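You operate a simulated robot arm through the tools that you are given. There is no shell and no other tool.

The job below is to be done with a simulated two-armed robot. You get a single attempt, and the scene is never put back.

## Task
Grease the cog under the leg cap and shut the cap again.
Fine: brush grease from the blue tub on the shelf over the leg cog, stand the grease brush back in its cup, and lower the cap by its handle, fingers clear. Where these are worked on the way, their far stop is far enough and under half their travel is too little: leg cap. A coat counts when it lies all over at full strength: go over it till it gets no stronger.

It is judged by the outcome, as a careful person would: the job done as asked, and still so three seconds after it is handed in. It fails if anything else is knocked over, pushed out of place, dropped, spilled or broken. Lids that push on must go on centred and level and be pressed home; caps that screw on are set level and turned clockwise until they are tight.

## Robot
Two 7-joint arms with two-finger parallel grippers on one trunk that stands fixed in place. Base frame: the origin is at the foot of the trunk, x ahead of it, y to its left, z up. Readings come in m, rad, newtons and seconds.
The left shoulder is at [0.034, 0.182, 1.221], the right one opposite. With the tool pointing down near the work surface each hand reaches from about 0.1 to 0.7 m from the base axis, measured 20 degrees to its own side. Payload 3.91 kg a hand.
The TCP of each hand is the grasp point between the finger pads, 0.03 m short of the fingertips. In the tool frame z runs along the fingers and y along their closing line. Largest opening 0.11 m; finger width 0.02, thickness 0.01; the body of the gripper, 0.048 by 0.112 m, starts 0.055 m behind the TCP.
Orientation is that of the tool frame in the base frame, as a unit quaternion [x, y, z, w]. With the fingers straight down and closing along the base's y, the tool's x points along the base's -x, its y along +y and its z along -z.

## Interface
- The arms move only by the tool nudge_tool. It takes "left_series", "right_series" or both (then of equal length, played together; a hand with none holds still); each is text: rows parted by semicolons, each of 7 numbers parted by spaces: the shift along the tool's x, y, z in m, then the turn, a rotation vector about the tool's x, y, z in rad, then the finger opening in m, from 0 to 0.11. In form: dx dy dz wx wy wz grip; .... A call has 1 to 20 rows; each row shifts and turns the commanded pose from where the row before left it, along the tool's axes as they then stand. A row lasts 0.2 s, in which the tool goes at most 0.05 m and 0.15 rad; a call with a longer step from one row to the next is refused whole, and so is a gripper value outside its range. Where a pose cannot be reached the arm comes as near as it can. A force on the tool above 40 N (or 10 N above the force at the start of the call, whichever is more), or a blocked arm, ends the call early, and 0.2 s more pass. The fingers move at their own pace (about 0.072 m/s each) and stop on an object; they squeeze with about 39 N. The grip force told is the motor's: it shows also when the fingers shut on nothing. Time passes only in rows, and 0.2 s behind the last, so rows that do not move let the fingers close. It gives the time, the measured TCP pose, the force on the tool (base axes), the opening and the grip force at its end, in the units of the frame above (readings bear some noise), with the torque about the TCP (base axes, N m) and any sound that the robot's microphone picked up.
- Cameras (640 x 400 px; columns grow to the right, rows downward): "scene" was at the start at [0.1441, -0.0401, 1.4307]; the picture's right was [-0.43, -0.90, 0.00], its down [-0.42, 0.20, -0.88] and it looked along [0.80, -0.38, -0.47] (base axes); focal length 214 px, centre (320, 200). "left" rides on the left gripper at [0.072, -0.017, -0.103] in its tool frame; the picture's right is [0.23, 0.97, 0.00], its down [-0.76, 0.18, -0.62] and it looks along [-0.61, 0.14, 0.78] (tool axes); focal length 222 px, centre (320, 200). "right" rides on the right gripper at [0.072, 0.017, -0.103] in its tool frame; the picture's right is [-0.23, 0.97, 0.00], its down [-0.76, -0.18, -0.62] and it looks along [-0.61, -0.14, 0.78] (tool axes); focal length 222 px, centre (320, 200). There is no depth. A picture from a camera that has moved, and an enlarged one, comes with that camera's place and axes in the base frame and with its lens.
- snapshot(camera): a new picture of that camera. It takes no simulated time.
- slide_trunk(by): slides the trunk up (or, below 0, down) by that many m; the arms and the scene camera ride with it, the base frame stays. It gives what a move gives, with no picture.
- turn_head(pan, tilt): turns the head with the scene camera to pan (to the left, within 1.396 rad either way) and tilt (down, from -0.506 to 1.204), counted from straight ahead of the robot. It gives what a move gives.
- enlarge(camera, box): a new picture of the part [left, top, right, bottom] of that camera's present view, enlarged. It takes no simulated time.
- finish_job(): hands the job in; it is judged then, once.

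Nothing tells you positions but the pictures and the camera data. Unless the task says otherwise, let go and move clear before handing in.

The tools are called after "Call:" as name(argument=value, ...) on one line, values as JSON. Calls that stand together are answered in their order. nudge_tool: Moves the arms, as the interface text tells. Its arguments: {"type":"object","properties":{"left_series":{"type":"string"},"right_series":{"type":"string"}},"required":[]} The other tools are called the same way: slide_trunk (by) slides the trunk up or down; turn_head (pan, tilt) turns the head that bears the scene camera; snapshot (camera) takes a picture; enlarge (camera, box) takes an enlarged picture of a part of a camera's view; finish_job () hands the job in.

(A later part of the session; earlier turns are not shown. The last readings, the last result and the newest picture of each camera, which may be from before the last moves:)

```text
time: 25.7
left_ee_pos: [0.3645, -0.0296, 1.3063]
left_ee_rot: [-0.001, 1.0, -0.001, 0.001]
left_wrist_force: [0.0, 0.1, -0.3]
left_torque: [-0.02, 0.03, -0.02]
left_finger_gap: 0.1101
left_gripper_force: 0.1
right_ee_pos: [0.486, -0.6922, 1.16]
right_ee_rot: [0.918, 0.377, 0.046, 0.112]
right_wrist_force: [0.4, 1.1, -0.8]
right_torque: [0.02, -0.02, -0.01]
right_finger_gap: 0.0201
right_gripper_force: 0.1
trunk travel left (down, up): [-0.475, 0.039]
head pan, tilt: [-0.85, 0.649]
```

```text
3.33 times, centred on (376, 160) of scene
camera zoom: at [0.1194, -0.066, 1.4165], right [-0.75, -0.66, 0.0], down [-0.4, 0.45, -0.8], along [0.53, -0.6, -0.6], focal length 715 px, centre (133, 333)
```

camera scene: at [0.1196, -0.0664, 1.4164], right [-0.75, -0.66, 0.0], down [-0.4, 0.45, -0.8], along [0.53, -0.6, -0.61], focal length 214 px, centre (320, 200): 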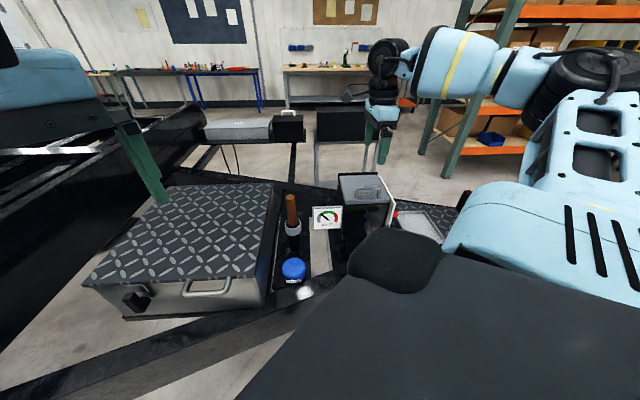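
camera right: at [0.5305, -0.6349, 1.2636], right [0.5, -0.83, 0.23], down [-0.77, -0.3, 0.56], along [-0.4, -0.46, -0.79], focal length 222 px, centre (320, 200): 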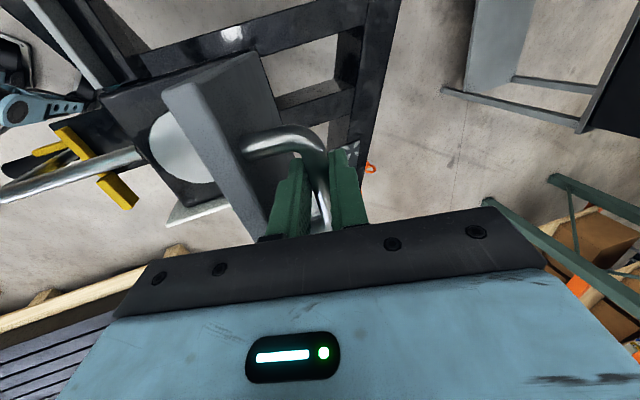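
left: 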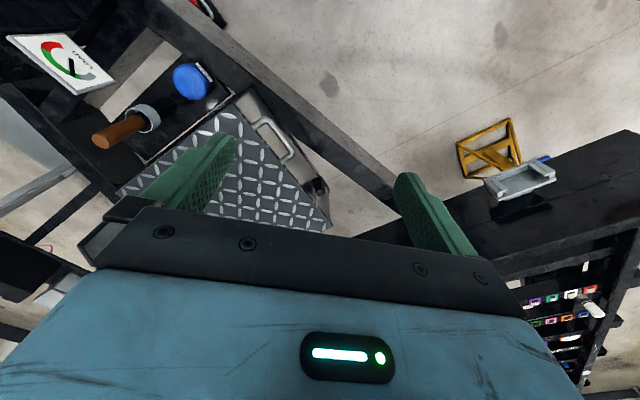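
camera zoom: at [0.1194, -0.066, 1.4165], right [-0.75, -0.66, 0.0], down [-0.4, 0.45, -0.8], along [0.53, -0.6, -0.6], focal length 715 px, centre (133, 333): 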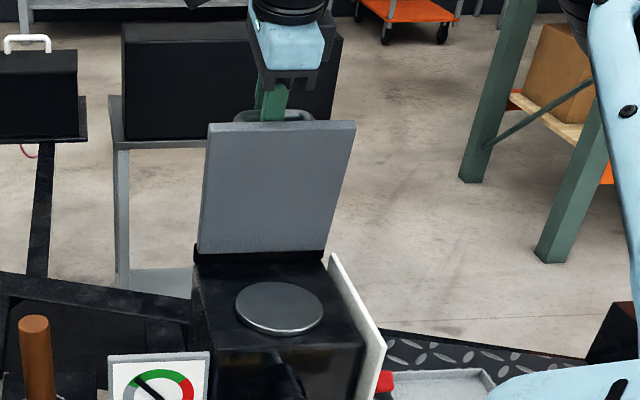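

There's no load on the fingers and the cap hasn't moved. I'll open a bit more while still caging the bar, to confirm it holds.

Call:
nudge_tool(right_series="0 0 0 0 0 0 0.035;0 0 0 0 0 0 0.035;0 0 0 0 0 0 0.035;0 0 0 0 0 0 0.035;0 0 0 0 0 0 0.035")

Call:
enlarge(camera="right", box=[220, 100, 412, 240])

Call:
enlarge(camera="scene", box=[320, 100, 432, 220])

```text
time: 26.9
left_ee_pos: [0.3656, -0.0303, 1.3066]
left_ee_rot: [-0.001, 1.0, -0.001, 0.0]
left_wrist_force: [-0.4, -0.1, -0.7]
left_torque: [0.03, 0.01, -0.03]
left_finger_gap: 0.11
left_gripper_force: 0.2
right_ee_pos: [0.4861, -0.6917, 1.1591]
right_ee_rot: [0.919, 0.376, 0.047, 0.113]
right_wrist_force: [0.4, -0.2, 0.1]
right_torque: [-0.02, 0.01, 0.04]
right_finger_gap: 0.0351
right_gripper_force: 0.1
trunk travel left (down, up): [-0.475, 0.039]
head pan, tilt: [-0.85, 0.649]
```

```text
2.86 times, centred on (316, 170) of right
camera zoom: at [0.531, -0.6354, 1.2639], right [0.5, -0.83, 0.23], down [-0.77, -0.3, 0.56], along [-0.4, -0.46, -0.79], focal length 635 px, centre (331, 286)
```

zoom: 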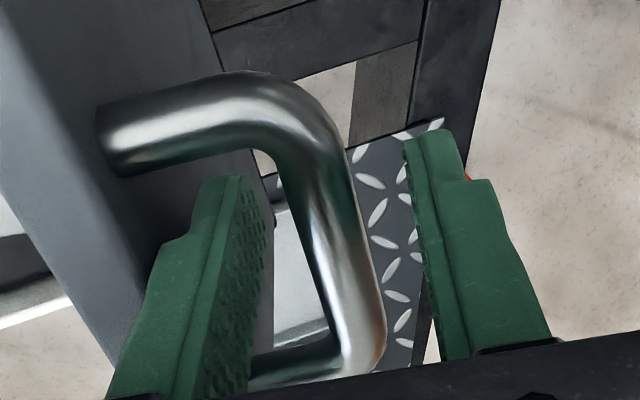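

```text
3.33 times, centred on (376, 160) of scene
camera zoom: at [0.1193, -0.0658, 1.4165], right [-0.75, -0.66, 0.0], down [-0.4, 0.45, -0.8], along [0.53, -0.6, -0.6], focal length 715 px, centre (133, 333)
```

zoom: 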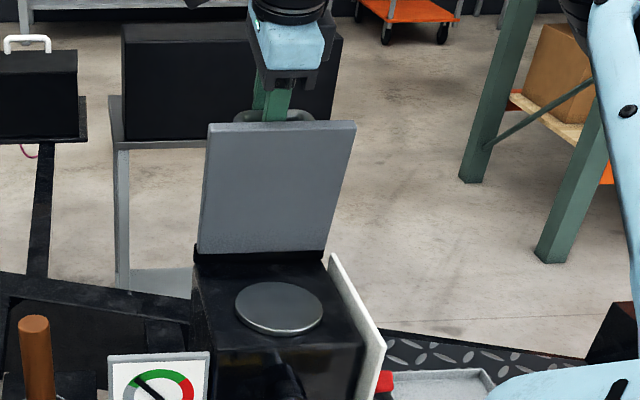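

The bar stayed exactly in place with nothing touching it, so the cap holds at its far stop. I'll withdraw the fingers parallel to the lid, straight up.

Call:
nudge_tool(right_series="0 0.0015 -0.0150 0 0 0 0.035;0 0.002 -0.0199 0 0 0 0.035;0 0.002 -0.0199 0 0 0 0.035;0 0.002 -0.0199 0 0 0 0.035;0 0.002 -0.0199 0 0 0 0.035")

Call:
enlarge(camera="scene", box=[320, 100, 432, 220])

Call:
snapshot(camera="right")

```text
time: 28.1
left_ee_pos: [0.3645, -0.0311, 1.3064]
left_ee_rot: [-0.001, 1.0, -0.001, 0.0]
left_wrist_force: [-0.2, 0.2, -0.7]
left_torque: [-0.01, -0.01, -0.02]
left_finger_gap: 0.1101
left_gripper_force: 0.0
right_ee_pos: [0.4775, -0.6808, 1.255]
right_ee_rot: [0.918, 0.376, 0.046, 0.112]
right_wrist_force: [0.1, 0.0, 0.1]
right_torque: [-0.02, 0.02, 0.03]
right_finger_gap: 0.0349
right_gripper_force: 0.1
trunk travel left (down, up): [-0.475, 0.039]
head pan, tilt: [-0.85, 0.649]
```

```text
3.33 times, centred on (376, 160) of scene
camera zoom: at [0.1191, -0.0655, 1.4166], right [-0.75, -0.66, 0.0], down [-0.4, 0.45, -0.8], along [0.53, -0.6, -0.6], focal length 715 px, centre (133, 333)
```

zoom: 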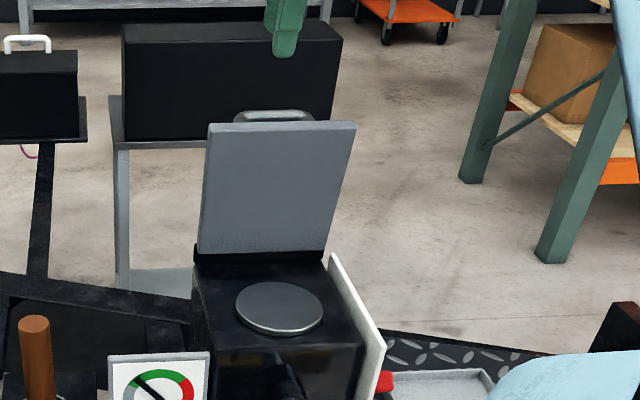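

```text
taken
camera right: at [0.5214, -0.6252, 1.3586], right [0.5, -0.83, 0.24], down [-0.77, -0.3, 0.56], along [-0.4, -0.46, -0.79], focal length 222 px, centre (320, 200)
```

right: 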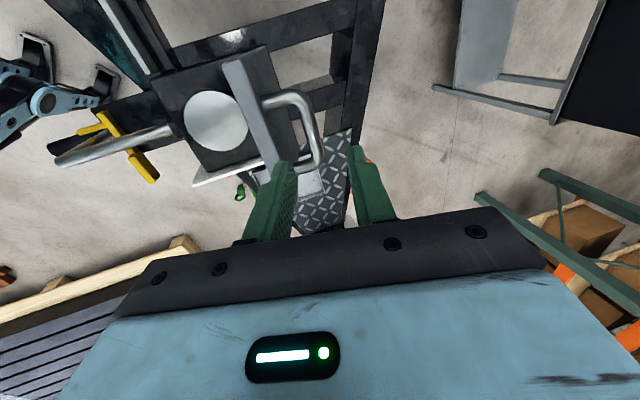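

The cap stays open after the hand left. I'll zoom in on the cog, and start placing the brush.

Call:
enlarge(camera="scene", box=[345, 178, 393, 218])

Call:
enlarge(camera="right", box=[140, 60, 300, 180])

Call:
enlarge(camera="scene", box=[265, 185, 325, 295])

```text
10.00 times, centred on (369, 198) of scene
camera zoom: at [0.1191, -0.0655, 1.4166], right [-0.75, -0.66, 0.0], down [-0.4, 0.45, -0.8], along [0.53, -0.6, -0.6], focal length 2145 px, centre (-170, 220)
```

zoom: 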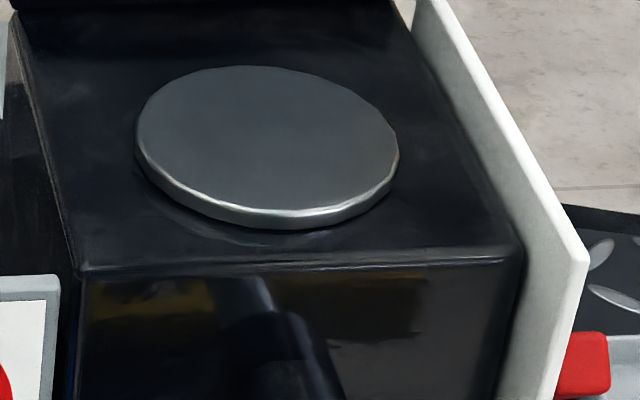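

```text
3.33 times, centred on (220, 120) of right
camera zoom: at [0.5214, -0.6252, 1.3586], right [0.5, -0.83, 0.24], down [-0.77, -0.3, 0.56], along [-0.4, -0.46, -0.79], focal length 740 px, centre (653, 467)
```

zoom: 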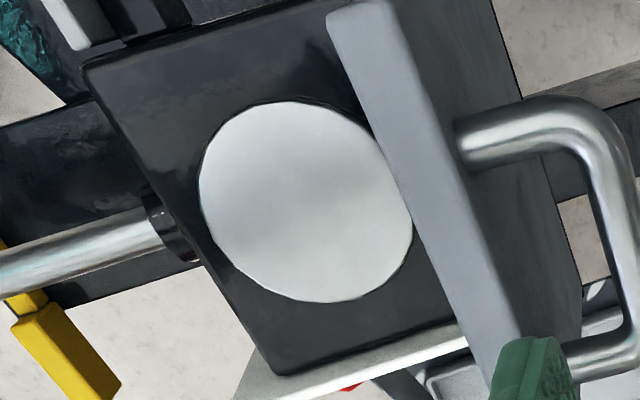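

```text
3.64 times, centred on (295, 240) of scene
camera zoom: at [0.1191, -0.0655, 1.4166], right [-0.75, -0.66, 0.0], down [-0.4, 0.45, -0.8], along [0.53, -0.6, -0.6], focal length 780 px, centre (411, 54)
```

zoom: 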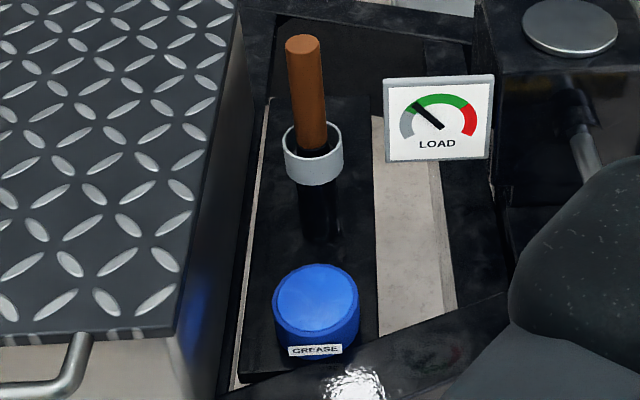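

The cog is a raised disc about 0.09 m across, centred near (0.402, -0.611, 0.998). I'll look closer at the brush and its cup from the left camera.

Call:
enlarge(camera="left", box=[80, 60, 224, 150])

Call:
enlarge(camera="scene", box=[275, 190, 315, 260])

```text
4.44 times, centred on (152, 105) of left
camera zoom: at [0.2924, -0.0467, 1.4101], right [-0.23, 0.97, 0.0], down [0.76, 0.18, 0.62], along [0.61, 0.14, -0.78], focal length 987 px, centre (1067, 622)
```

zoom: 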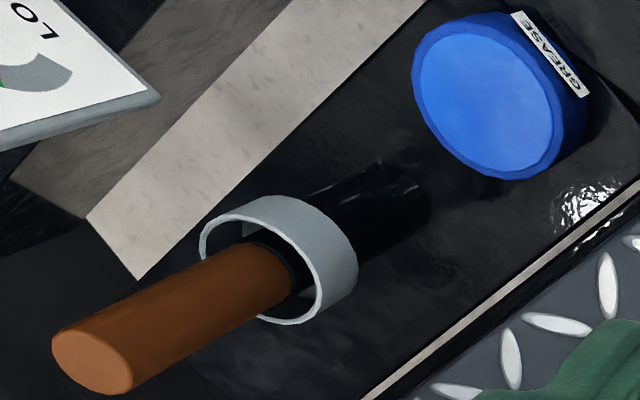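

```text
5.71 times, centred on (295, 225) of scene
camera zoom: at [0.1191, -0.0655, 1.4166], right [-0.75, -0.66, 0.0], down [-0.4, 0.45, -0.8], along [0.53, -0.6, -0.6], focal length 1226 px, centre (463, 57)
```

zoom: 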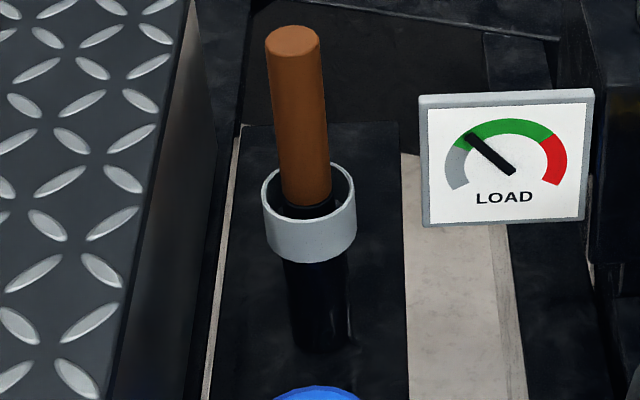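

The brush stands about vertical at (0.566, -0.427): handle top z≈0.996, cup rim z≈0.883, handle about 0.03 m thick. I'll straighten the tool and move above the brush.

Call:
nudge_tool(right_series="0 0 0 0.118 0 0 0.07;0 0 0 0.118 0 0 0.07;0.0402 -0.0199 0 0 0 0 0.07;0.0402 -0.0199 0 0 0 0 0.07;0.0402 -0.0199 0 0 0 0 0.07;0.0402 -0.0199 0 0 0 0 0.07;0.0402 -0.0199 0 0 0 0 0.07;0.0402 -0.0199 0 0 0 0 0.07;0 0 0.03 0 0 0 0.07;0 0 0.03 0 0 0 0.07;0 0 0.03 0 0 0 0.07")

Call:
snapshot(camera="right")

Call:
snapshot(camera="scene")

```text
time: 30.5
left_ee_pos: [0.3652, -0.031, 1.3062]
left_ee_rot: [-0.001, 1.0, -0.001, 0.0]
left_wrist_force: [0.9, -0.3, 0.4]
left_torque: [0.02, 0.03, 0.0]
left_finger_gap: 0.11
left_gripper_force: 0.0
right_ee_pos: [0.537, -0.6222, 1.1823]
right_ee_rot: [0.925, 0.38, 0.0, 0.002]
right_wrist_force: [0.2, -0.7, -0.5]
right_torque: [0.01, -0.01, -0.03]
right_finger_gap: 0.0696
right_gripper_force: 0.0
right hand out of reach, approached as far as the arm can: row 2, 3, 4, 5, 6, 7, 8, 9, 10, 11
trunk travel left (down, up): [-0.475, 0.039]
head pan, tilt: [-0.85, 0.649]
```

```text
taken
camera right: at [0.5984, -0.5838, 1.2855], right [0.52, -0.85, 0.0], down [-0.67, -0.41, 0.62], along [-0.53, -0.33, -0.78], focal length 222 px, centre (320, 200)
```

right: 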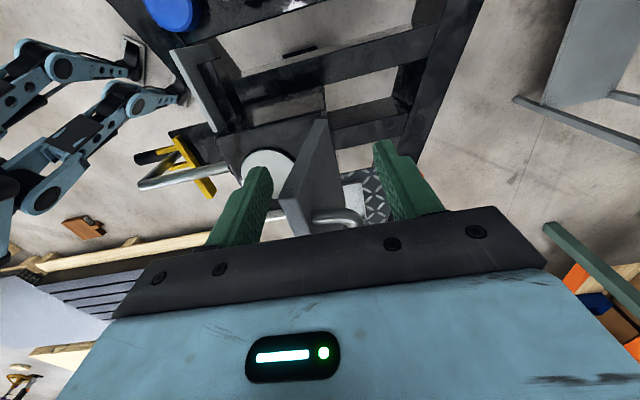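

```text
taken
camera scene: at [0.1197, -0.0661, 1.4164], right [-0.75, -0.66, 0.0], down [-0.4, 0.45, -0.8], along [0.53, -0.6, -0.6], focal length 214 px, centre (320, 200)
```

scene: 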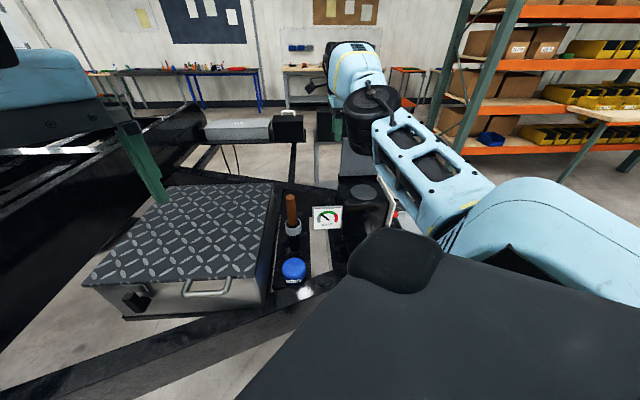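

The arm just hit its outer reach limit while straightening up and slid along it; the lid is still untouched. I'll move inward toward the brush now, staying high.

Call:
nudge_tool(right_series="0.0314 -0.0238 0 0 0 0 0.07;0.0314 -0.0238 0 0 0 0 0.07;0.0314 -0.0238 0 0 0 0 0.07;0.0314 -0.0238 0 0 0 0 0.07;0.0314 -0.0238 0 0 0 0 0.07")

Call:
snapshot(camera="right")

Call:
snapshot(camera="scene")

```text
time: 31.7
left_ee_pos: [0.3653, -0.0313, 1.306]
left_ee_rot: [-0.002, 1.0, -0.002, 0.0]
left_wrist_force: [-0.1, 0.9, 0.5]
left_torque: [0.0, 0.01, 0.01]
left_finger_gap: 0.1104
left_gripper_force: 0.1
right_ee_pos: [0.5546, -0.5946, 1.186]
right_ee_rot: [0.925, 0.379, 0.001, 0.004]
right_wrist_force: [-0.4, 1.1, -0.1]
right_torque: [0.01, -0.01, 0.01]
right_finger_gap: 0.07
right_gripper_force: 0.0
right hand out of reach, approached as far as the arm can: row 1, 2, 3, 4, 5
trunk travel left (down, up): [-0.475, 0.039]
head pan, tilt: [-0.85, 0.649]
```

```text
taken
camera right: at [0.616, -0.5564, 1.29], right [0.52, -0.85, 0.01], down [-0.67, -0.4, 0.62], along [-0.53, -0.33, -0.78], focal length 222 px, centre (320, 200)
```

right: 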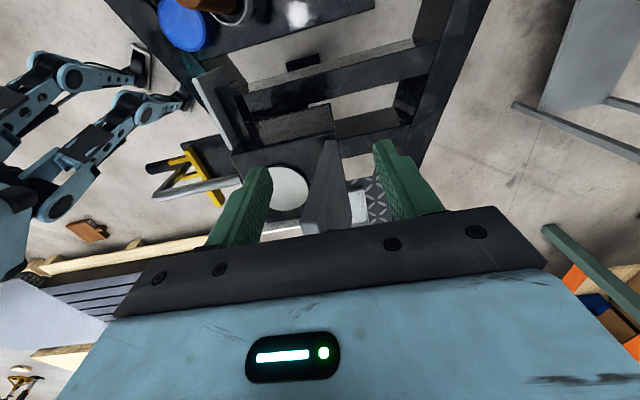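

```text
taken
camera scene: at [0.1192, -0.066, 1.4165], right [-0.75, -0.66, 0.0], down [-0.4, 0.45, -0.8], along [0.53, -0.6, -0.6], focal length 214 px, centre (320, 200)
```

scene: 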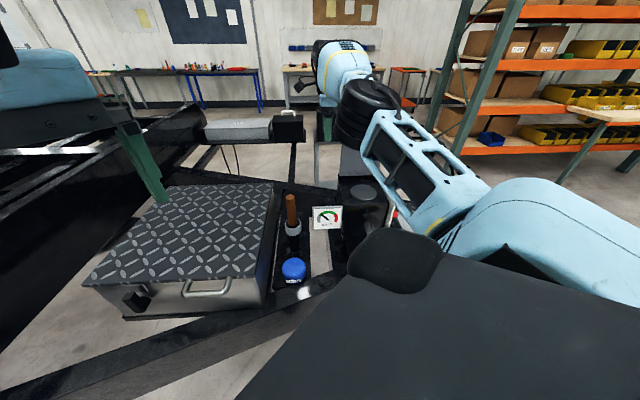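

The wrist yaw is what's limiting here: this arm cannot keep the cap's yaw over by the brush. I'll turn the wrist back toward the middle of its range; any yaw suits the round brush handle.

Call:
nudge_tool(right_series="0 0 0 0 0 -0.14 0.05;0 0 0 0 0 -0.14 0.05;0 0 0 0 0 -0.14 0.05")

Call:
snapshot(camera="scene")

```text
time: 32.5
left_ee_pos: [0.3655, -0.0299, 1.306]
left_ee_rot: [-0.001, 1.0, -0.001, 0.0]
left_wrist_force: [0.8, 0.6, -0.3]
left_torque: [-0.03, -0.01, -0.02]
left_finger_gap: 0.1103
left_gripper_force: 0.1
right_ee_pos: [0.5548, -0.5949, 1.1876]
right_ee_rot: [0.825, 0.565, 0.001, 0.004]
right_wrist_force: [-0.2, -0.2, -0.1]
right_torque: [0.0, 0.01, -0.01]
right_finger_gap: 0.0501
right_gripper_force: 0.0
trunk travel left (down, up): [-0.475, 0.039]
head pan, tilt: [-0.85, 0.649]
```

```text
taken
camera scene: at [0.1193, -0.0659, 1.4165], right [-0.75, -0.66, 0.0], down [-0.4, 0.45, -0.8], along [0.53, -0.6, -0.6], focal length 214 px, centre (320, 200)
```

scene: 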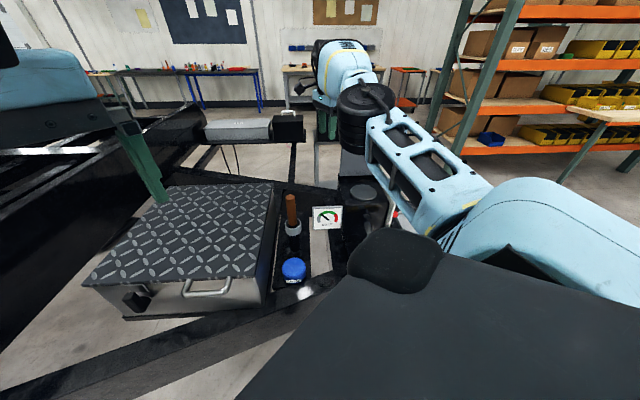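

That works. I'll continue the wrist turn to the mid-range yaw.

Call:
nudge_tool(right_series="0 0 0 0 0 -0.1444 0.05;0 0 0 0 0 -0.1444 0.05;0 0 0 0 0 -0.1444 0.05;0 0 0 0 0 -0.1444 0.05;0 0 0 0 0 -0.1444 0.05;0 0 0 0 0 -0.1444 0.05;0 0 0 0 0 -0.1444 0.05;0 0 0 0 0 -0.1444 0.05")

Call:
snapshot(camera="right")

```text
time: 34.3
left_ee_pos: [0.3641, -0.0304, 1.3058]
left_ee_rot: [-0.001, 1.0, -0.002, 0.0]
left_wrist_force: [0.6, 0.2, 0.3]
left_torque: [0.0, 0.01, 0.01]
left_finger_gap: 0.1101
left_gripper_force: 0.1
right_ee_pos: [0.5535, -0.5965, 1.1869]
right_ee_rot: [0.383, 0.924, -0.003, 0.003]
right_wrist_force: [0.2, -0.4, -0.7]
right_torque: [0.0, 0.02, 0.01]
right_finger_gap: 0.05
right_gripper_force: 0.0
trunk travel left (down, up): [-0.475, 0.039]
head pan, tilt: [-0.85, 0.649]
```

```text
taken
camera right: at [0.5127, -0.5326, 1.2898], right [0.85, 0.53, 0.0], down [0.41, -0.66, 0.63], along [0.33, -0.53, -0.78], focal length 222 px, centre (320, 200)
```

right: 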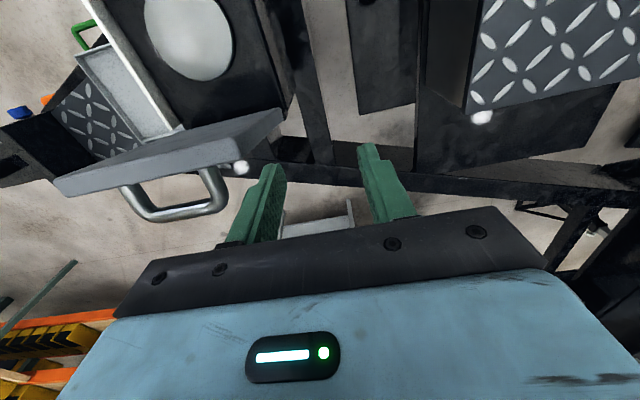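

Tool now faces along the shelf direction. I'll move over the brush.

Call:
nudge_tool(right_series="0.0278 0.0322 0 0 0 0 0.06;0.0278 0.0322 0 0 0 0 0.06;0.0278 0.0322 0 0 0 0 0.06;0.0278 0.0322 0 0 0 0 0.06;0 0 0.02 0 0 0 0.06;0 0 0.02 0 0 0 0.06")

Call:
snapshot(camera="right")

Call:
snapshot(camera="scene")

```text
time: 35.7
left_ee_pos: [0.3649, -0.0315, 1.3055]
left_ee_rot: [-0.001, 1.0, -0.001, 0.0]
left_wrist_force: [-0.4, -0.3, 0.1]
left_torque: [-0.01, -0.05, 0.0]
left_finger_gap: 0.1097
left_gripper_force: 0.0
right_ee_pos: [0.5599, -0.5997, 1.1532]
right_ee_rot: [0.384, 0.923, -0.002, 0.002]
right_wrist_force: [0.0, 0.2, -0.2]
right_torque: [-0.02, -0.04, 0.02]
right_finger_gap: 0.0602
right_gripper_force: 0.0
right hand out of reach, approached as far as the arm can: row 1, 2, 3, 4, 5, 6
trunk travel left (down, up): [-0.475, 0.039]
head pan, tilt: [-0.85, 0.649]
```

```text
taken
camera right: at [0.5201, -0.5355, 1.2563], right [0.85, 0.52, 0.0], down [0.41, -0.66, 0.63], along [0.33, -0.53, -0.78], focal length 222 px, centre (320, 200)
```

right: 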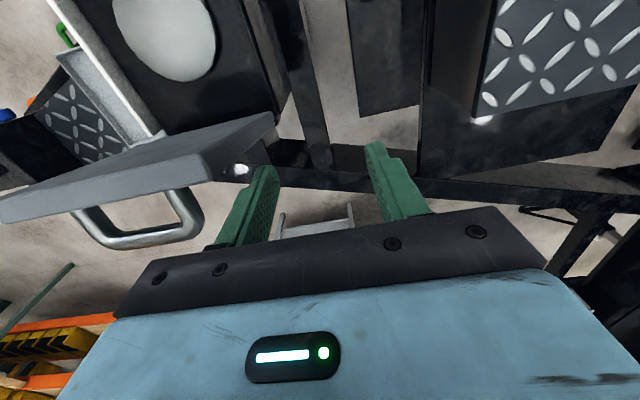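

```text
taken
camera scene: at [0.1197, -0.0661, 1.4164], right [-0.75, -0.66, 0.0], down [-0.4, 0.45, -0.8], along [0.53, -0.6, -0.6], focal length 214 px, centre (320, 200)
```

scene: 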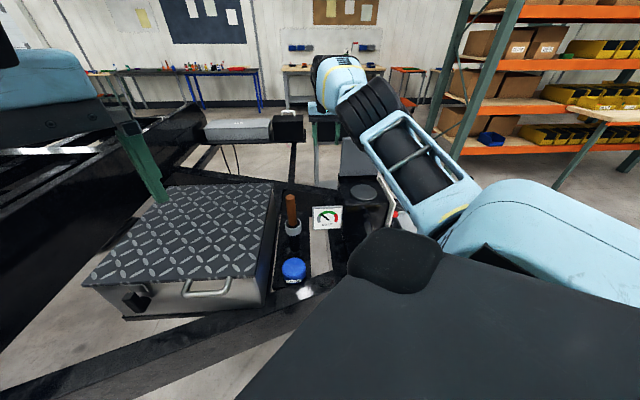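

Even inward moves are refused, so the arm has probably ended up stretched straight. I'll try backing straight toward the shoulder (along tool +x), which stays clear of the lid sideways.

Call:
nudge_tool(right_series="0.02 0 -0.01 0 0 0 0.05;0.02 0 -0.01 0 0 0 0.05")

```text
time: 36.3
left_ee_pos: [0.364, -0.0309, 1.307]
left_ee_rot: [0.0, 1.0, -0.001, 0.001]
left_wrist_force: [0.3, -0.4, -0.9]
left_torque: [-0.01, -0.03, -0.04]
left_finger_gap: 0.11
left_gripper_force: 0.0
right_ee_pos: [0.5539, -0.596, 1.1795]
right_ee_rot: [0.384, 0.923, -0.002, 0.003]
right_wrist_force: [-0.4, -1.2, -0.2]
right_torque: [0.0, -0.01, -0.01]
right_finger_gap: 0.0502
right_gripper_force: 0.2
right hand out of reach, approached as far as the arm can: row 1, 2
trunk travel left (down, up): [-0.475, 0.039]
head pan, tilt: [-0.85, 0.649]
```

I need to see how the arm itself is folded, so I'll turn the head toward it.

Call:
turn_head(pan=-1.1, tilt=0.35)

Call:
snapshot(camera="scene")

Call:
snapshot(camera="left")

```text
time: 37.1
left_ee_pos: [0.365, -0.0301, 1.3067]
left_ee_rot: [-0.001, 1.0, -0.001, -0.001]
left_wrist_force: [0.8, 0.1, 0.2]
left_torque: [-0.02, -0.01, -0.03]
left_finger_gap: 0.1101
left_gripper_force: 0.0
right_ee_pos: [0.5551, -0.5966, 1.1797]
right_ee_rot: [0.384, 0.923, -0.002, 0.002]
right_wrist_force: [0.0, -0.4, -0.1]
right_torque: [0.01, -0.01, -0.02]
right_finger_gap: 0.0499
right_gripper_force: 0.0
trunk travel left (down, up): [-0.475, 0.039]
head pan, tilt: [-1.1, 0.351]
```

```text
taken
camera scene: at [0.1045, -0.0836, 1.4435], right [-0.89, -0.45, 0.0], down [-0.16, 0.31, -0.94], along [0.43, -0.84, -0.34], focal length 214 px, centre (320, 200)
```

scene: 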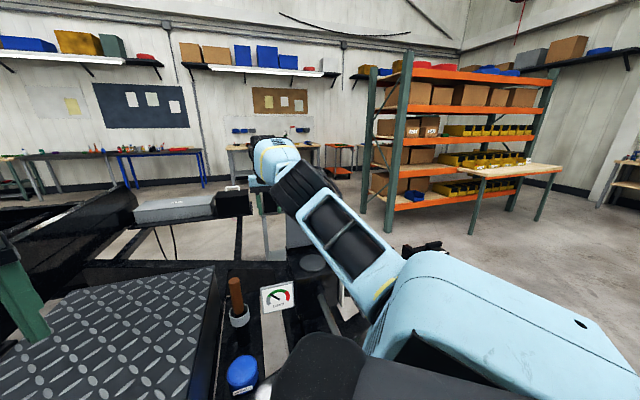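

```text
taken
camera left: at [0.2928, -0.0472, 1.41], right [-0.23, 0.97, 0.0], down [0.76, 0.18, 0.62], along [0.61, 0.14, -0.78], focal length 222 px, centre (320, 200)
```

left: 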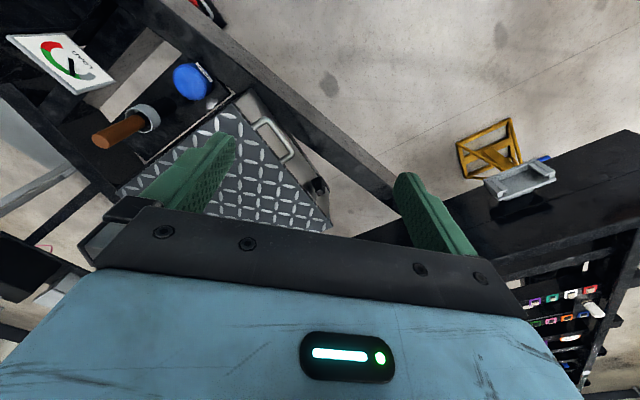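

The arm is nearly stretched straight. Tilting the tool outward should let the wrist come back and the elbow bend, as it did before.

Call:
nudge_tool(right_series="0 0 0 0 -0.12 0 0.05;0 0 0 0 -0.12 0 0.05")

Call:
snapshot(camera="scene")

```text
time: 37.7
left_ee_pos: [0.3643, -0.0303, 1.3058]
left_ee_rot: [0.0, 1.0, -0.001, -0.001]
left_wrist_force: [0.1, 0.8, -0.5]
left_torque: [0.01, 0.0, 0.03]
left_finger_gap: 0.11
left_gripper_force: 0.0
right_ee_pos: [0.5684, -0.6453, 1.2121]
right_ee_rot: [0.381, 0.916, -0.047, 0.113]
right_wrist_force: [-0.4, 0.1, 0.2]
right_torque: [-0.02, 0.01, 0.0]
right_finger_gap: 0.05
right_gripper_force: 0.1
right hand out of reach, approached as far as the arm can: row 1, 2
trunk travel left (down, up): [-0.475, 0.039]
head pan, tilt: [-1.1, 0.351]
```

```text
taken
camera scene: at [0.1041, -0.0839, 1.4435], right [-0.89, -0.45, 0.0], down [-0.16, 0.31, -0.94], along [0.43, -0.84, -0.34], focal length 214 px, centre (320, 200)
```

scene: 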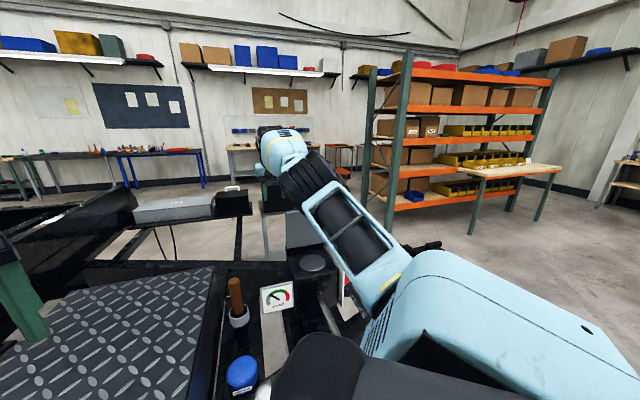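

The wrist seems pinned at full stretch. I'll probe which direction frees it, first sideways to the left (tool +y).

Call:
nudge_tool(right_series="0 0.03 0 0 0 0 0.05;0 0.03 0 0 0 0 0.05")

```text
time: 38.3
left_ee_pos: [0.3641, -0.0305, 1.3056]
left_ee_rot: [-0.001, 1.0, 0.0, 0.0]
left_wrist_force: [0.7, -0.5, -0.4]
left_torque: [-0.02, 0.02, 0.02]
left_finger_gap: 0.1105
left_gripper_force: 0.0
right_ee_pos: [0.581, -0.6286, 1.2115]
right_ee_rot: [0.382, 0.916, -0.048, 0.113]
right_wrist_force: [0.3, -0.4, 1.2]
right_torque: [0.0, -0.03, 0.03]
right_finger_gap: 0.0501
right_gripper_force: 0.0
right hand out of reach, approached as far as the arm can: row 1, 2
trunk travel left (down, up): [-0.475, 0.039]
head pan, tilt: [-1.1, 0.351]
```

It moved partway. Next I'll try inward and up, where the stretch should ease.

Call:
nudge_tool(right_series="0.03 0 0 0 0 0 0.05;0.03 0 0 0 0 0 0.05;0.03 0 0 0 0 0 0.05")

```text
time: 39.1
left_ee_pos: [0.3629, -0.0325, 1.3064]
left_ee_rot: [0.0, 1.0, 0.0, 0.001]
left_wrist_force: [0.5, -0.9, -0.5]
left_torque: [0.06, -0.05, 0.0]
left_finger_gap: 0.11
left_gripper_force: 0.0
right_ee_pos: [0.5187, -0.5697, 1.1885]
right_ee_rot: [0.383, 0.915, -0.046, 0.114]
right_wrist_force: [-1.3, -1.5, 0.3]
right_torque: [0.01, -0.02, -0.01]
right_finger_gap: 0.05
right_gripper_force: 0.1
trunk travel left (down, up): [-0.475, 0.039]
head pan, tilt: [-1.1, 0.351]
```

Free again. I'll straighten the tool and move over the brush.

Call:
nudge_tool(right_series="0 0 0 0 0.12 0 0.05;0 0 0 0 0.12 0 0.05;0.0169 0.0336 0 0 0 0 0.06;0.0169 0.0336 0 0 0 0 0.06;0.0169 0.0336 0 0 0 0 0.06;0.0169 0.0336 0 0 0 0 0.06")

Call:
snapshot(camera="scene")

Call:
snapshot(camera="right")

```text
time: 40.5
left_ee_pos: [0.3649, -0.0286, 1.3059]
left_ee_rot: [0.0, 1.0, 0.0, 0.001]
left_wrist_force: [0.3, -0.4, -0.5]
left_torque: [-0.02, -0.03, 0.0]
left_finger_gap: 0.1102
left_gripper_force: 0.1
right_ee_pos: [0.5684, -0.4242, 1.1893]
right_ee_rot: [0.385, 0.923, -0.002, 0.003]
right_wrist_force: [-0.1, 1.3, 0.2]
right_torque: [-0.03, 0.05, -0.03]
right_finger_gap: 0.0599
right_gripper_force: 0.1
trunk travel left (down, up): [-0.475, 0.039]
head pan, tilt: [-1.1, 0.351]
```

```text
taken
camera scene: at [0.1047, -0.0824, 1.4436], right [-0.89, -0.45, 0.0], down [-0.16, 0.31, -0.94], along [0.43, -0.84, -0.34], focal length 214 px, centre (320, 200)
```

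scene: 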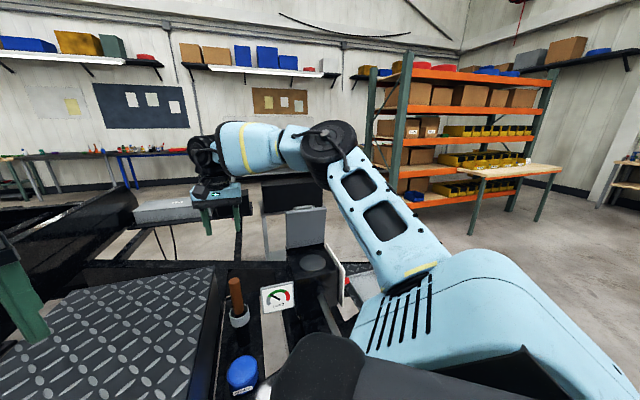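

```text
taken
camera right: at [0.5279, -0.3603, 1.2921], right [0.85, 0.52, 0.0], down [0.41, -0.66, 0.63], along [0.33, -0.54, -0.78], focal length 222 px, centre (320, 200)
```

right: 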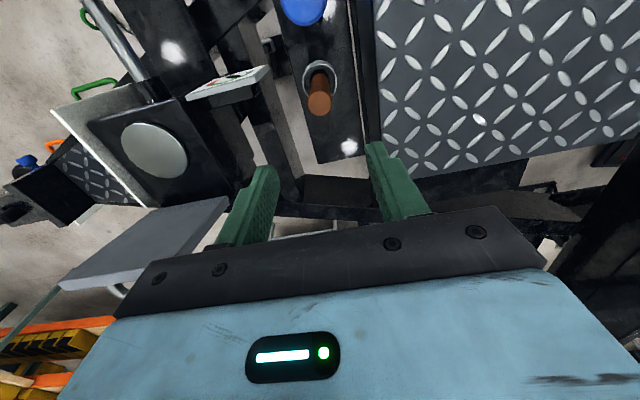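

The arm has folded normally and sits over the brush. I'll zoom in on the brush from the wrist camera.

Call:
enlarge(camera="right", box=[240, 0, 400, 130])

Call:
enlarge(camera="scene", box=[205, 170, 285, 400])

```text
3.08 times, centred on (320, 65) of right
camera zoom: at [0.5279, -0.3603, 1.2921], right [0.85, 0.52, 0.0], down [0.41, -0.66, 0.63], along [0.33, -0.54, -0.78], focal length 684 px, centre (320, 615)
```

zoom: 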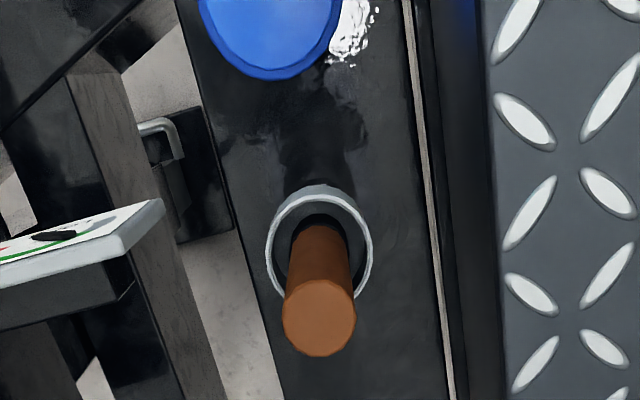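

```text
1.74 times, centred on (245, 285) of scene
camera zoom: at [0.1047, -0.0824, 1.4436], right [-0.89, -0.45, 0.0], down [-0.16, 0.31, -0.94], along [0.43, -0.84, -0.34], focal length 373 px, centre (450, 52)
```

zoom: 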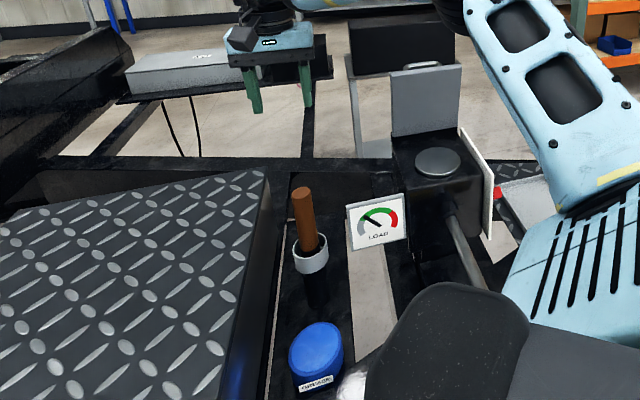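

Handle axis is near (0.569, -0.428) and about 0.03 m thick. I'll centre and descend to just above the handle top, then check.

Call:
nudge_tool(right_series="-0.0021 -0.0021 0.03 0 0 0 0.065;0 0 0.035 0 0 0 0.065;0 0 0.035 0 0 0 0.065;0 0 0.035 0 0 0 0.065")

Call:
snapshot(camera="right")

Call:
enlarge(camera="scene", box=[185, 170, 313, 320])

```text
time: 41.5
left_ee_pos: [0.3659, -0.0297, 1.306]
left_ee_rot: [0.0, 1.0, -0.001, 0.0]
left_wrist_force: [0.4, 0.3, 0.8]
left_torque: [-0.01, 0.02, 0.0]
left_finger_gap: 0.1098
left_gripper_force: 0.1
right_ee_pos: [0.5705, -0.4298, 1.0527]
right_ee_rot: [0.385, 0.923, -0.002, 0.003]
right_wrist_force: [0.3, -0.6, 0.2]
right_torque: [-0.03, 0.01, 0.01]
right_finger_gap: 0.0649
right_gripper_force: 0.0
trunk travel left (down, up): [-0.475, 0.039]
head pan, tilt: [-1.1, 0.351]
```

```text
taken
camera right: at [0.5293, -0.3657, 1.1557], right [0.85, 0.52, 0.0], down [0.41, -0.66, 0.63], along [0.33, -0.54, -0.78], focal length 222 px, centre (320, 200)
```

right: 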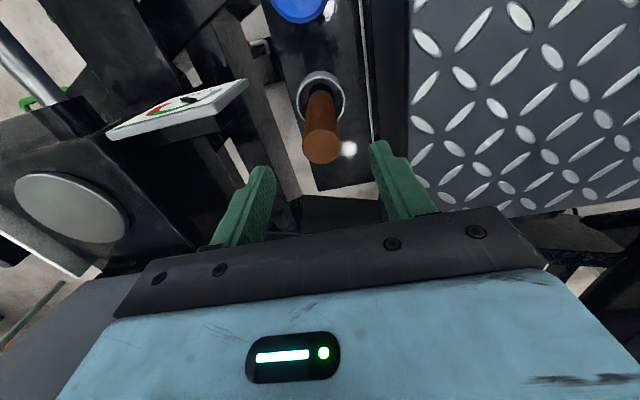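

```text
2.67 times, centred on (249, 245) of scene
camera zoom: at [0.1051, -0.0839, 1.4434], right [-0.89, -0.45, 0.0], down [-0.16, 0.31, -0.94], along [0.43, -0.84, -0.34], focal length 572 px, centre (509, 80)
```

zoom: 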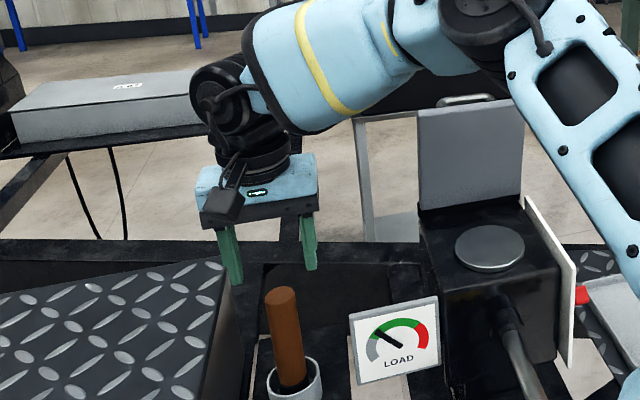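

The handle top projects right between the fingers. I'll descend to the grasp height.

Call:
nudge_tool(right_series="0.0015 0.001 0.03 0 0 0 0.065;0 0 0.03 0 0 0 0.065;0 0 0.035 0 0 0 0.065")

Call:
snapshot(camera="right")

Call:
enlarge(camera="scene", box=[185, 200, 313, 320])

```text
time: 42.3
left_ee_pos: [0.3658, -0.0316, 1.3058]
left_ee_rot: [-0.001, 1.0, -0.001, 0.0]
left_wrist_force: [-0.2, -0.9, -0.2]
left_torque: [-0.01, 0.04, 0.01]
left_finger_gap: 0.1098
left_gripper_force: 0.1
right_ee_pos: [0.5677, -0.4254, 0.9578]
right_ee_rot: [0.383, 0.924, -0.001, 0.004]
right_wrist_force: [-0.1, -0.4, 0.3]
right_torque: [0.01, 0.02, -0.03]
right_finger_gap: 0.0651
right_gripper_force: 0.1
trunk travel left (down, up): [-0.475, 0.039]
head pan, tilt: [-1.1, 0.351]
```

```text
taken
camera right: at [0.5277, -0.3636, 1.0612], right [0.85, 0.52, 0.0], down [0.41, -0.66, 0.63], along [0.33, -0.53, -0.78], focal length 222 px, centre (320, 200)
```

right: 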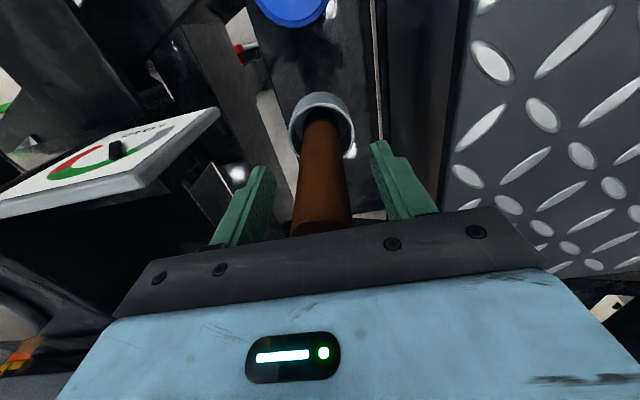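

```text
3.33 times, centred on (249, 260) of scene
camera zoom: at [0.1049, -0.0839, 1.4434], right [-0.89, -0.45, 0.0], down [-0.16, 0.31, -0.94], along [0.43, -0.84, -0.34], focal length 715 px, centre (557, 0)
```

zoom: 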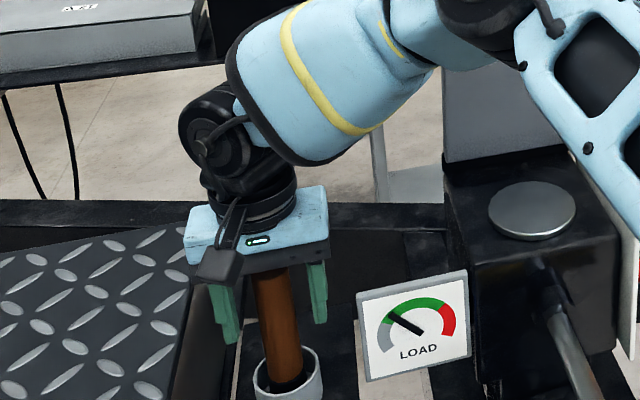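

The handle stands between the fingers with the palm clear. I'll close on it.

Call:
nudge_tool(right_series="0 0 0 0 0 0 0.03;0 0 0 0 0 0 0.02;0 0 0 0 0 0 0.02;0 0 0 0 0 0 0.02")

Call:
snapshot(camera="right")

```text
time: 43.3
left_ee_pos: [0.3648, -0.0296, 1.3066]
left_ee_rot: [-0.001, 1.0, 0.0, 0.0]
left_wrist_force: [-1.1, 0.5, -0.6]
left_torque: [0.0, 0.01, 0.01]
left_finger_gap: 0.1102
left_gripper_force: 0.1
right_ee_pos: [0.5671, -0.4268, 0.9588]
right_ee_rot: [0.385, 0.923, -0.001, 0.003]
right_wrist_force: [-0.2, -0.3, -0.4]
right_torque: [0.04, 0.01, 0.0]
right_finger_gap: 0.0309
right_gripper_force: 38.8
trunk travel left (down, up): [-0.475, 0.039]
head pan, tilt: [-1.1, 0.351]
```

```text
taken
camera right: at [0.5273, -0.3632, 1.062], right [0.85, 0.53, 0.0], down [0.41, -0.66, 0.63], along [0.33, -0.53, -0.78], focal length 222 px, centre (320, 200)
```

right: 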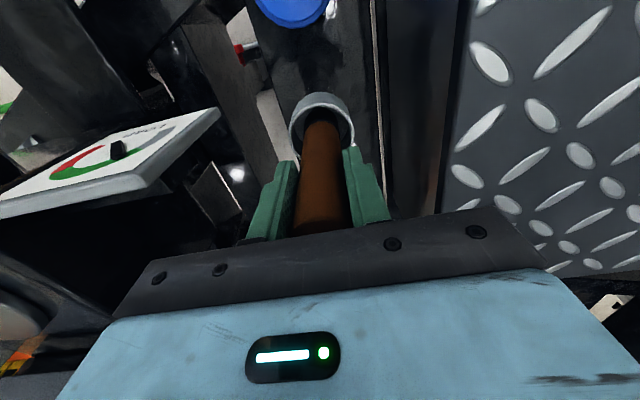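

Gripped (gap 0.031, 39 N). I'll lift it straight up out of the cup, slowly at first.

Call:
nudge_tool(right_series="0 0 -0.01 0 0 0 0.02;0 0 -0.015 0 0 0 0.02;0 0 -0.02 0 0 0 0.02;0 0 -0.025 0 0 0 0.02;0 0 -0.03 0 0 0 0.02")

Call:
snapshot(camera="right")

Call:
enlarge(camera="scene", box=[185, 170, 313, 330])

```text
time: 44.5
left_ee_pos: [0.3636, -0.0301, 1.3062]
left_ee_rot: [-0.001, 1.0, -0.001, 0.002]
left_wrist_force: [-0.5, -0.7, -0.8]
left_torque: [-0.02, -0.01, 0.01]
left_finger_gap: 0.11
left_gripper_force: 0.0
right_ee_pos: [0.5673, -0.4266, 1.0597]
right_ee_rot: [0.384, 0.923, -0.001, 0.003]
right_wrist_force: [-0.1, 1.0, -0.8]
right_torque: [0.03, -0.04, 0.01]
right_finger_gap: 0.0309
right_gripper_force: 38.5
trunk travel left (down, up): [-0.475, 0.039]
head pan, tilt: [-1.1, 0.351]
```

```text
taken
camera right: at [0.5268, -0.3631, 1.1625], right [0.85, 0.52, 0.0], down [0.41, -0.66, 0.63], along [0.33, -0.54, -0.78], focal length 222 px, centre (320, 200)
```

right: 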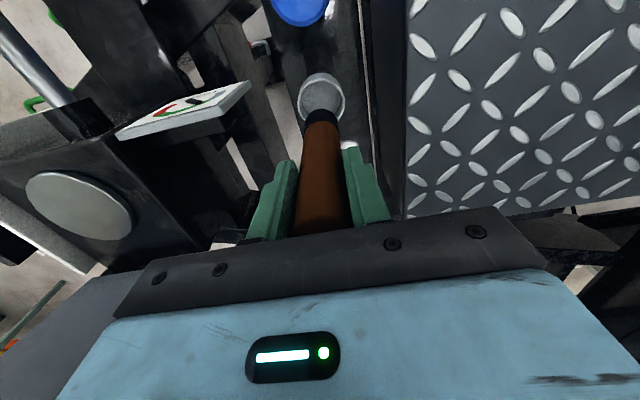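

```text
2.50 times, centred on (249, 250) of scene
camera zoom: at [0.1037, -0.0833, 1.4437], right [-0.89, -0.45, 0.0], down [-0.16, 0.31, -0.94], along [0.43, -0.84, -0.34], focal length 536 px, centre (498, 75)
```

zoom: 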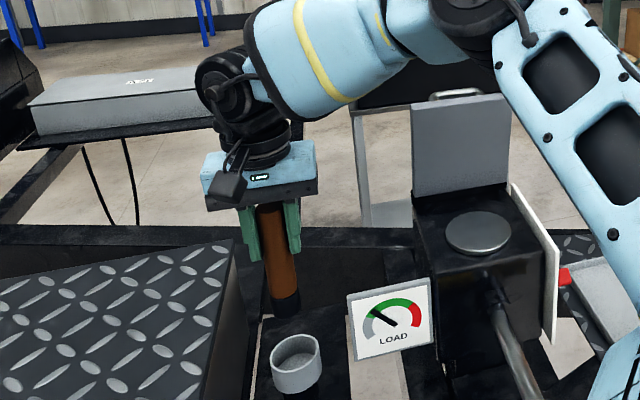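

The brush came out cleanly: a brown handle with a short black bristle end about 0.103 m below the TCP. I'll check the tip more closely.

Call:
enlarge(camera="right", box=[270, 0, 382, 140])

Call:
enlarge(camera="left", box=[60, 40, 252, 180])

```text
2.86 times, centred on (326, 70) of right
camera zoom: at [0.5268, -0.3631, 1.1625], right [0.85, 0.52, 0.0], down [0.41, -0.66, 0.63], along [0.33, -0.54, -0.78], focal length 635 px, centre (303, 571)
```

zoom: 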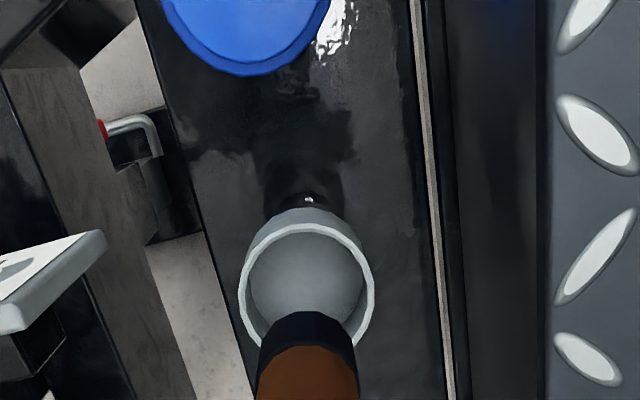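

```text
2.86 times, centred on (156, 110) of left
camera zoom: at [0.292, -0.0468, 1.4103], right [-0.23, 0.97, 0.0], down [0.76, 0.18, 0.62], along [0.61, 0.14, -0.78], focal length 635 px, centre (789, 457)
```

zoom: 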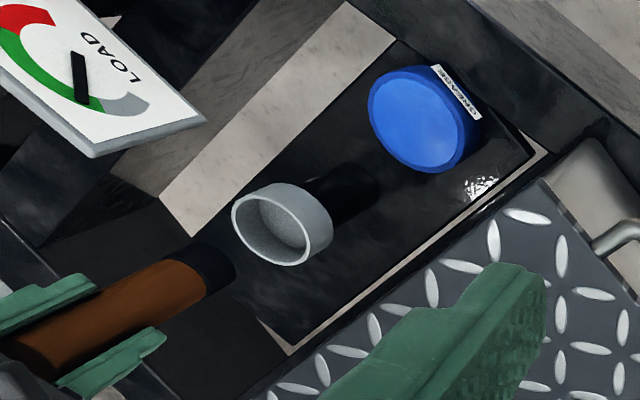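

Brush tip is straight below the hand. I'll carry it over the tub at this height and check alignment before dipping.

Call:
nudge_tool(right_series="0.0297 -0.0006 0 0 0 0 0.02;0.0297 -0.0006 0 0 0 0 0.02;0.0297 -0.0006 0 0 0 0 0.02;0.0296 -0.0007 0 0 0 0 0.02")

Call:
snapshot(camera="right")

Call:
snapshot(camera="scene")

Call:
snapshot(camera="left")

```text
time: 45.5
left_ee_pos: [0.3629, -0.0297, 1.3063]
left_ee_rot: [0.0, 1.0, -0.001, 0.0]
left_wrist_force: [0.4, 0.3, -0.3]
left_torque: [0.0, -0.02, 0.0]
left_finger_gap: 0.1099
left_gripper_force: 0.1
right_ee_pos: [0.4821, -0.3435, 1.0587]
right_ee_rot: [0.384, 0.923, -0.001, 0.003]
right_wrist_force: [0.0, -0.1, -0.6]
right_torque: [-0.01, 0.01, -0.01]
right_finger_gap: 0.031
right_gripper_force: 39.1
trunk travel left (down, up): [-0.475, 0.039]
head pan, tilt: [-1.1, 0.351]
```

```text
taken
camera right: at [0.4408, -0.2795, 1.1614], right [0.85, 0.52, 0.0], down [0.41, -0.66, 0.63], along [0.33, -0.54, -0.78], focal length 222 px, centre (320, 200)
```

right: 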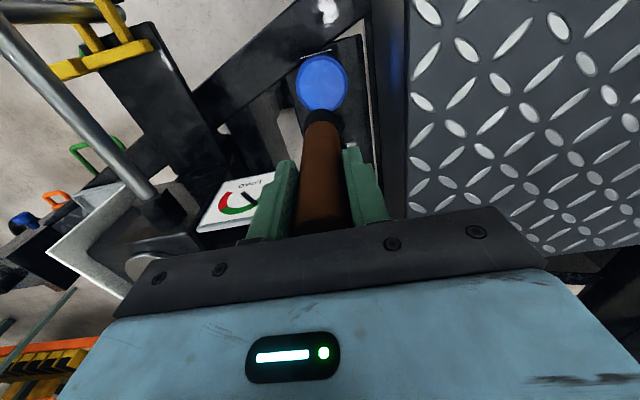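

```text
taken
camera scene: at [0.1036, -0.0832, 1.4437], right [-0.89, -0.45, 0.0], down [-0.16, 0.31, -0.94], along [0.43, -0.84, -0.34], focal length 214 px, centre (320, 200)
```

scene: 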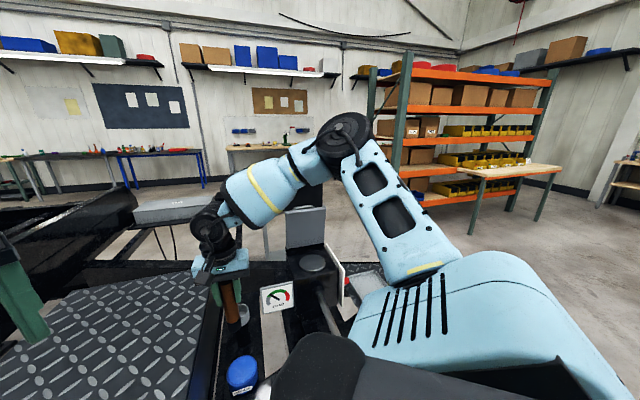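

```text
taken
camera left: at [0.2919, -0.0467, 1.4103], right [-0.23, 0.97, 0.0], down [0.76, 0.18, 0.62], along [0.61, 0.14, -0.78], focal length 222 px, centre (320, 200)
```

left: 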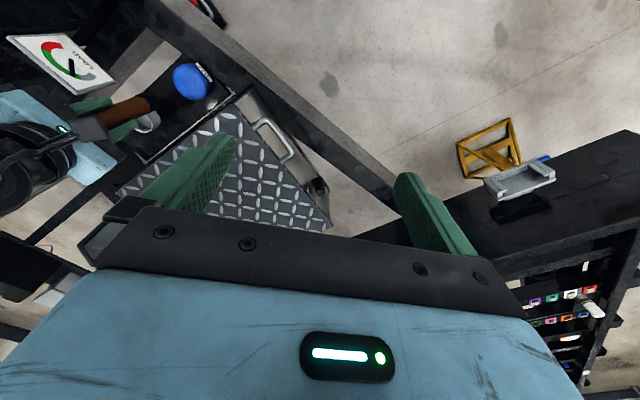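

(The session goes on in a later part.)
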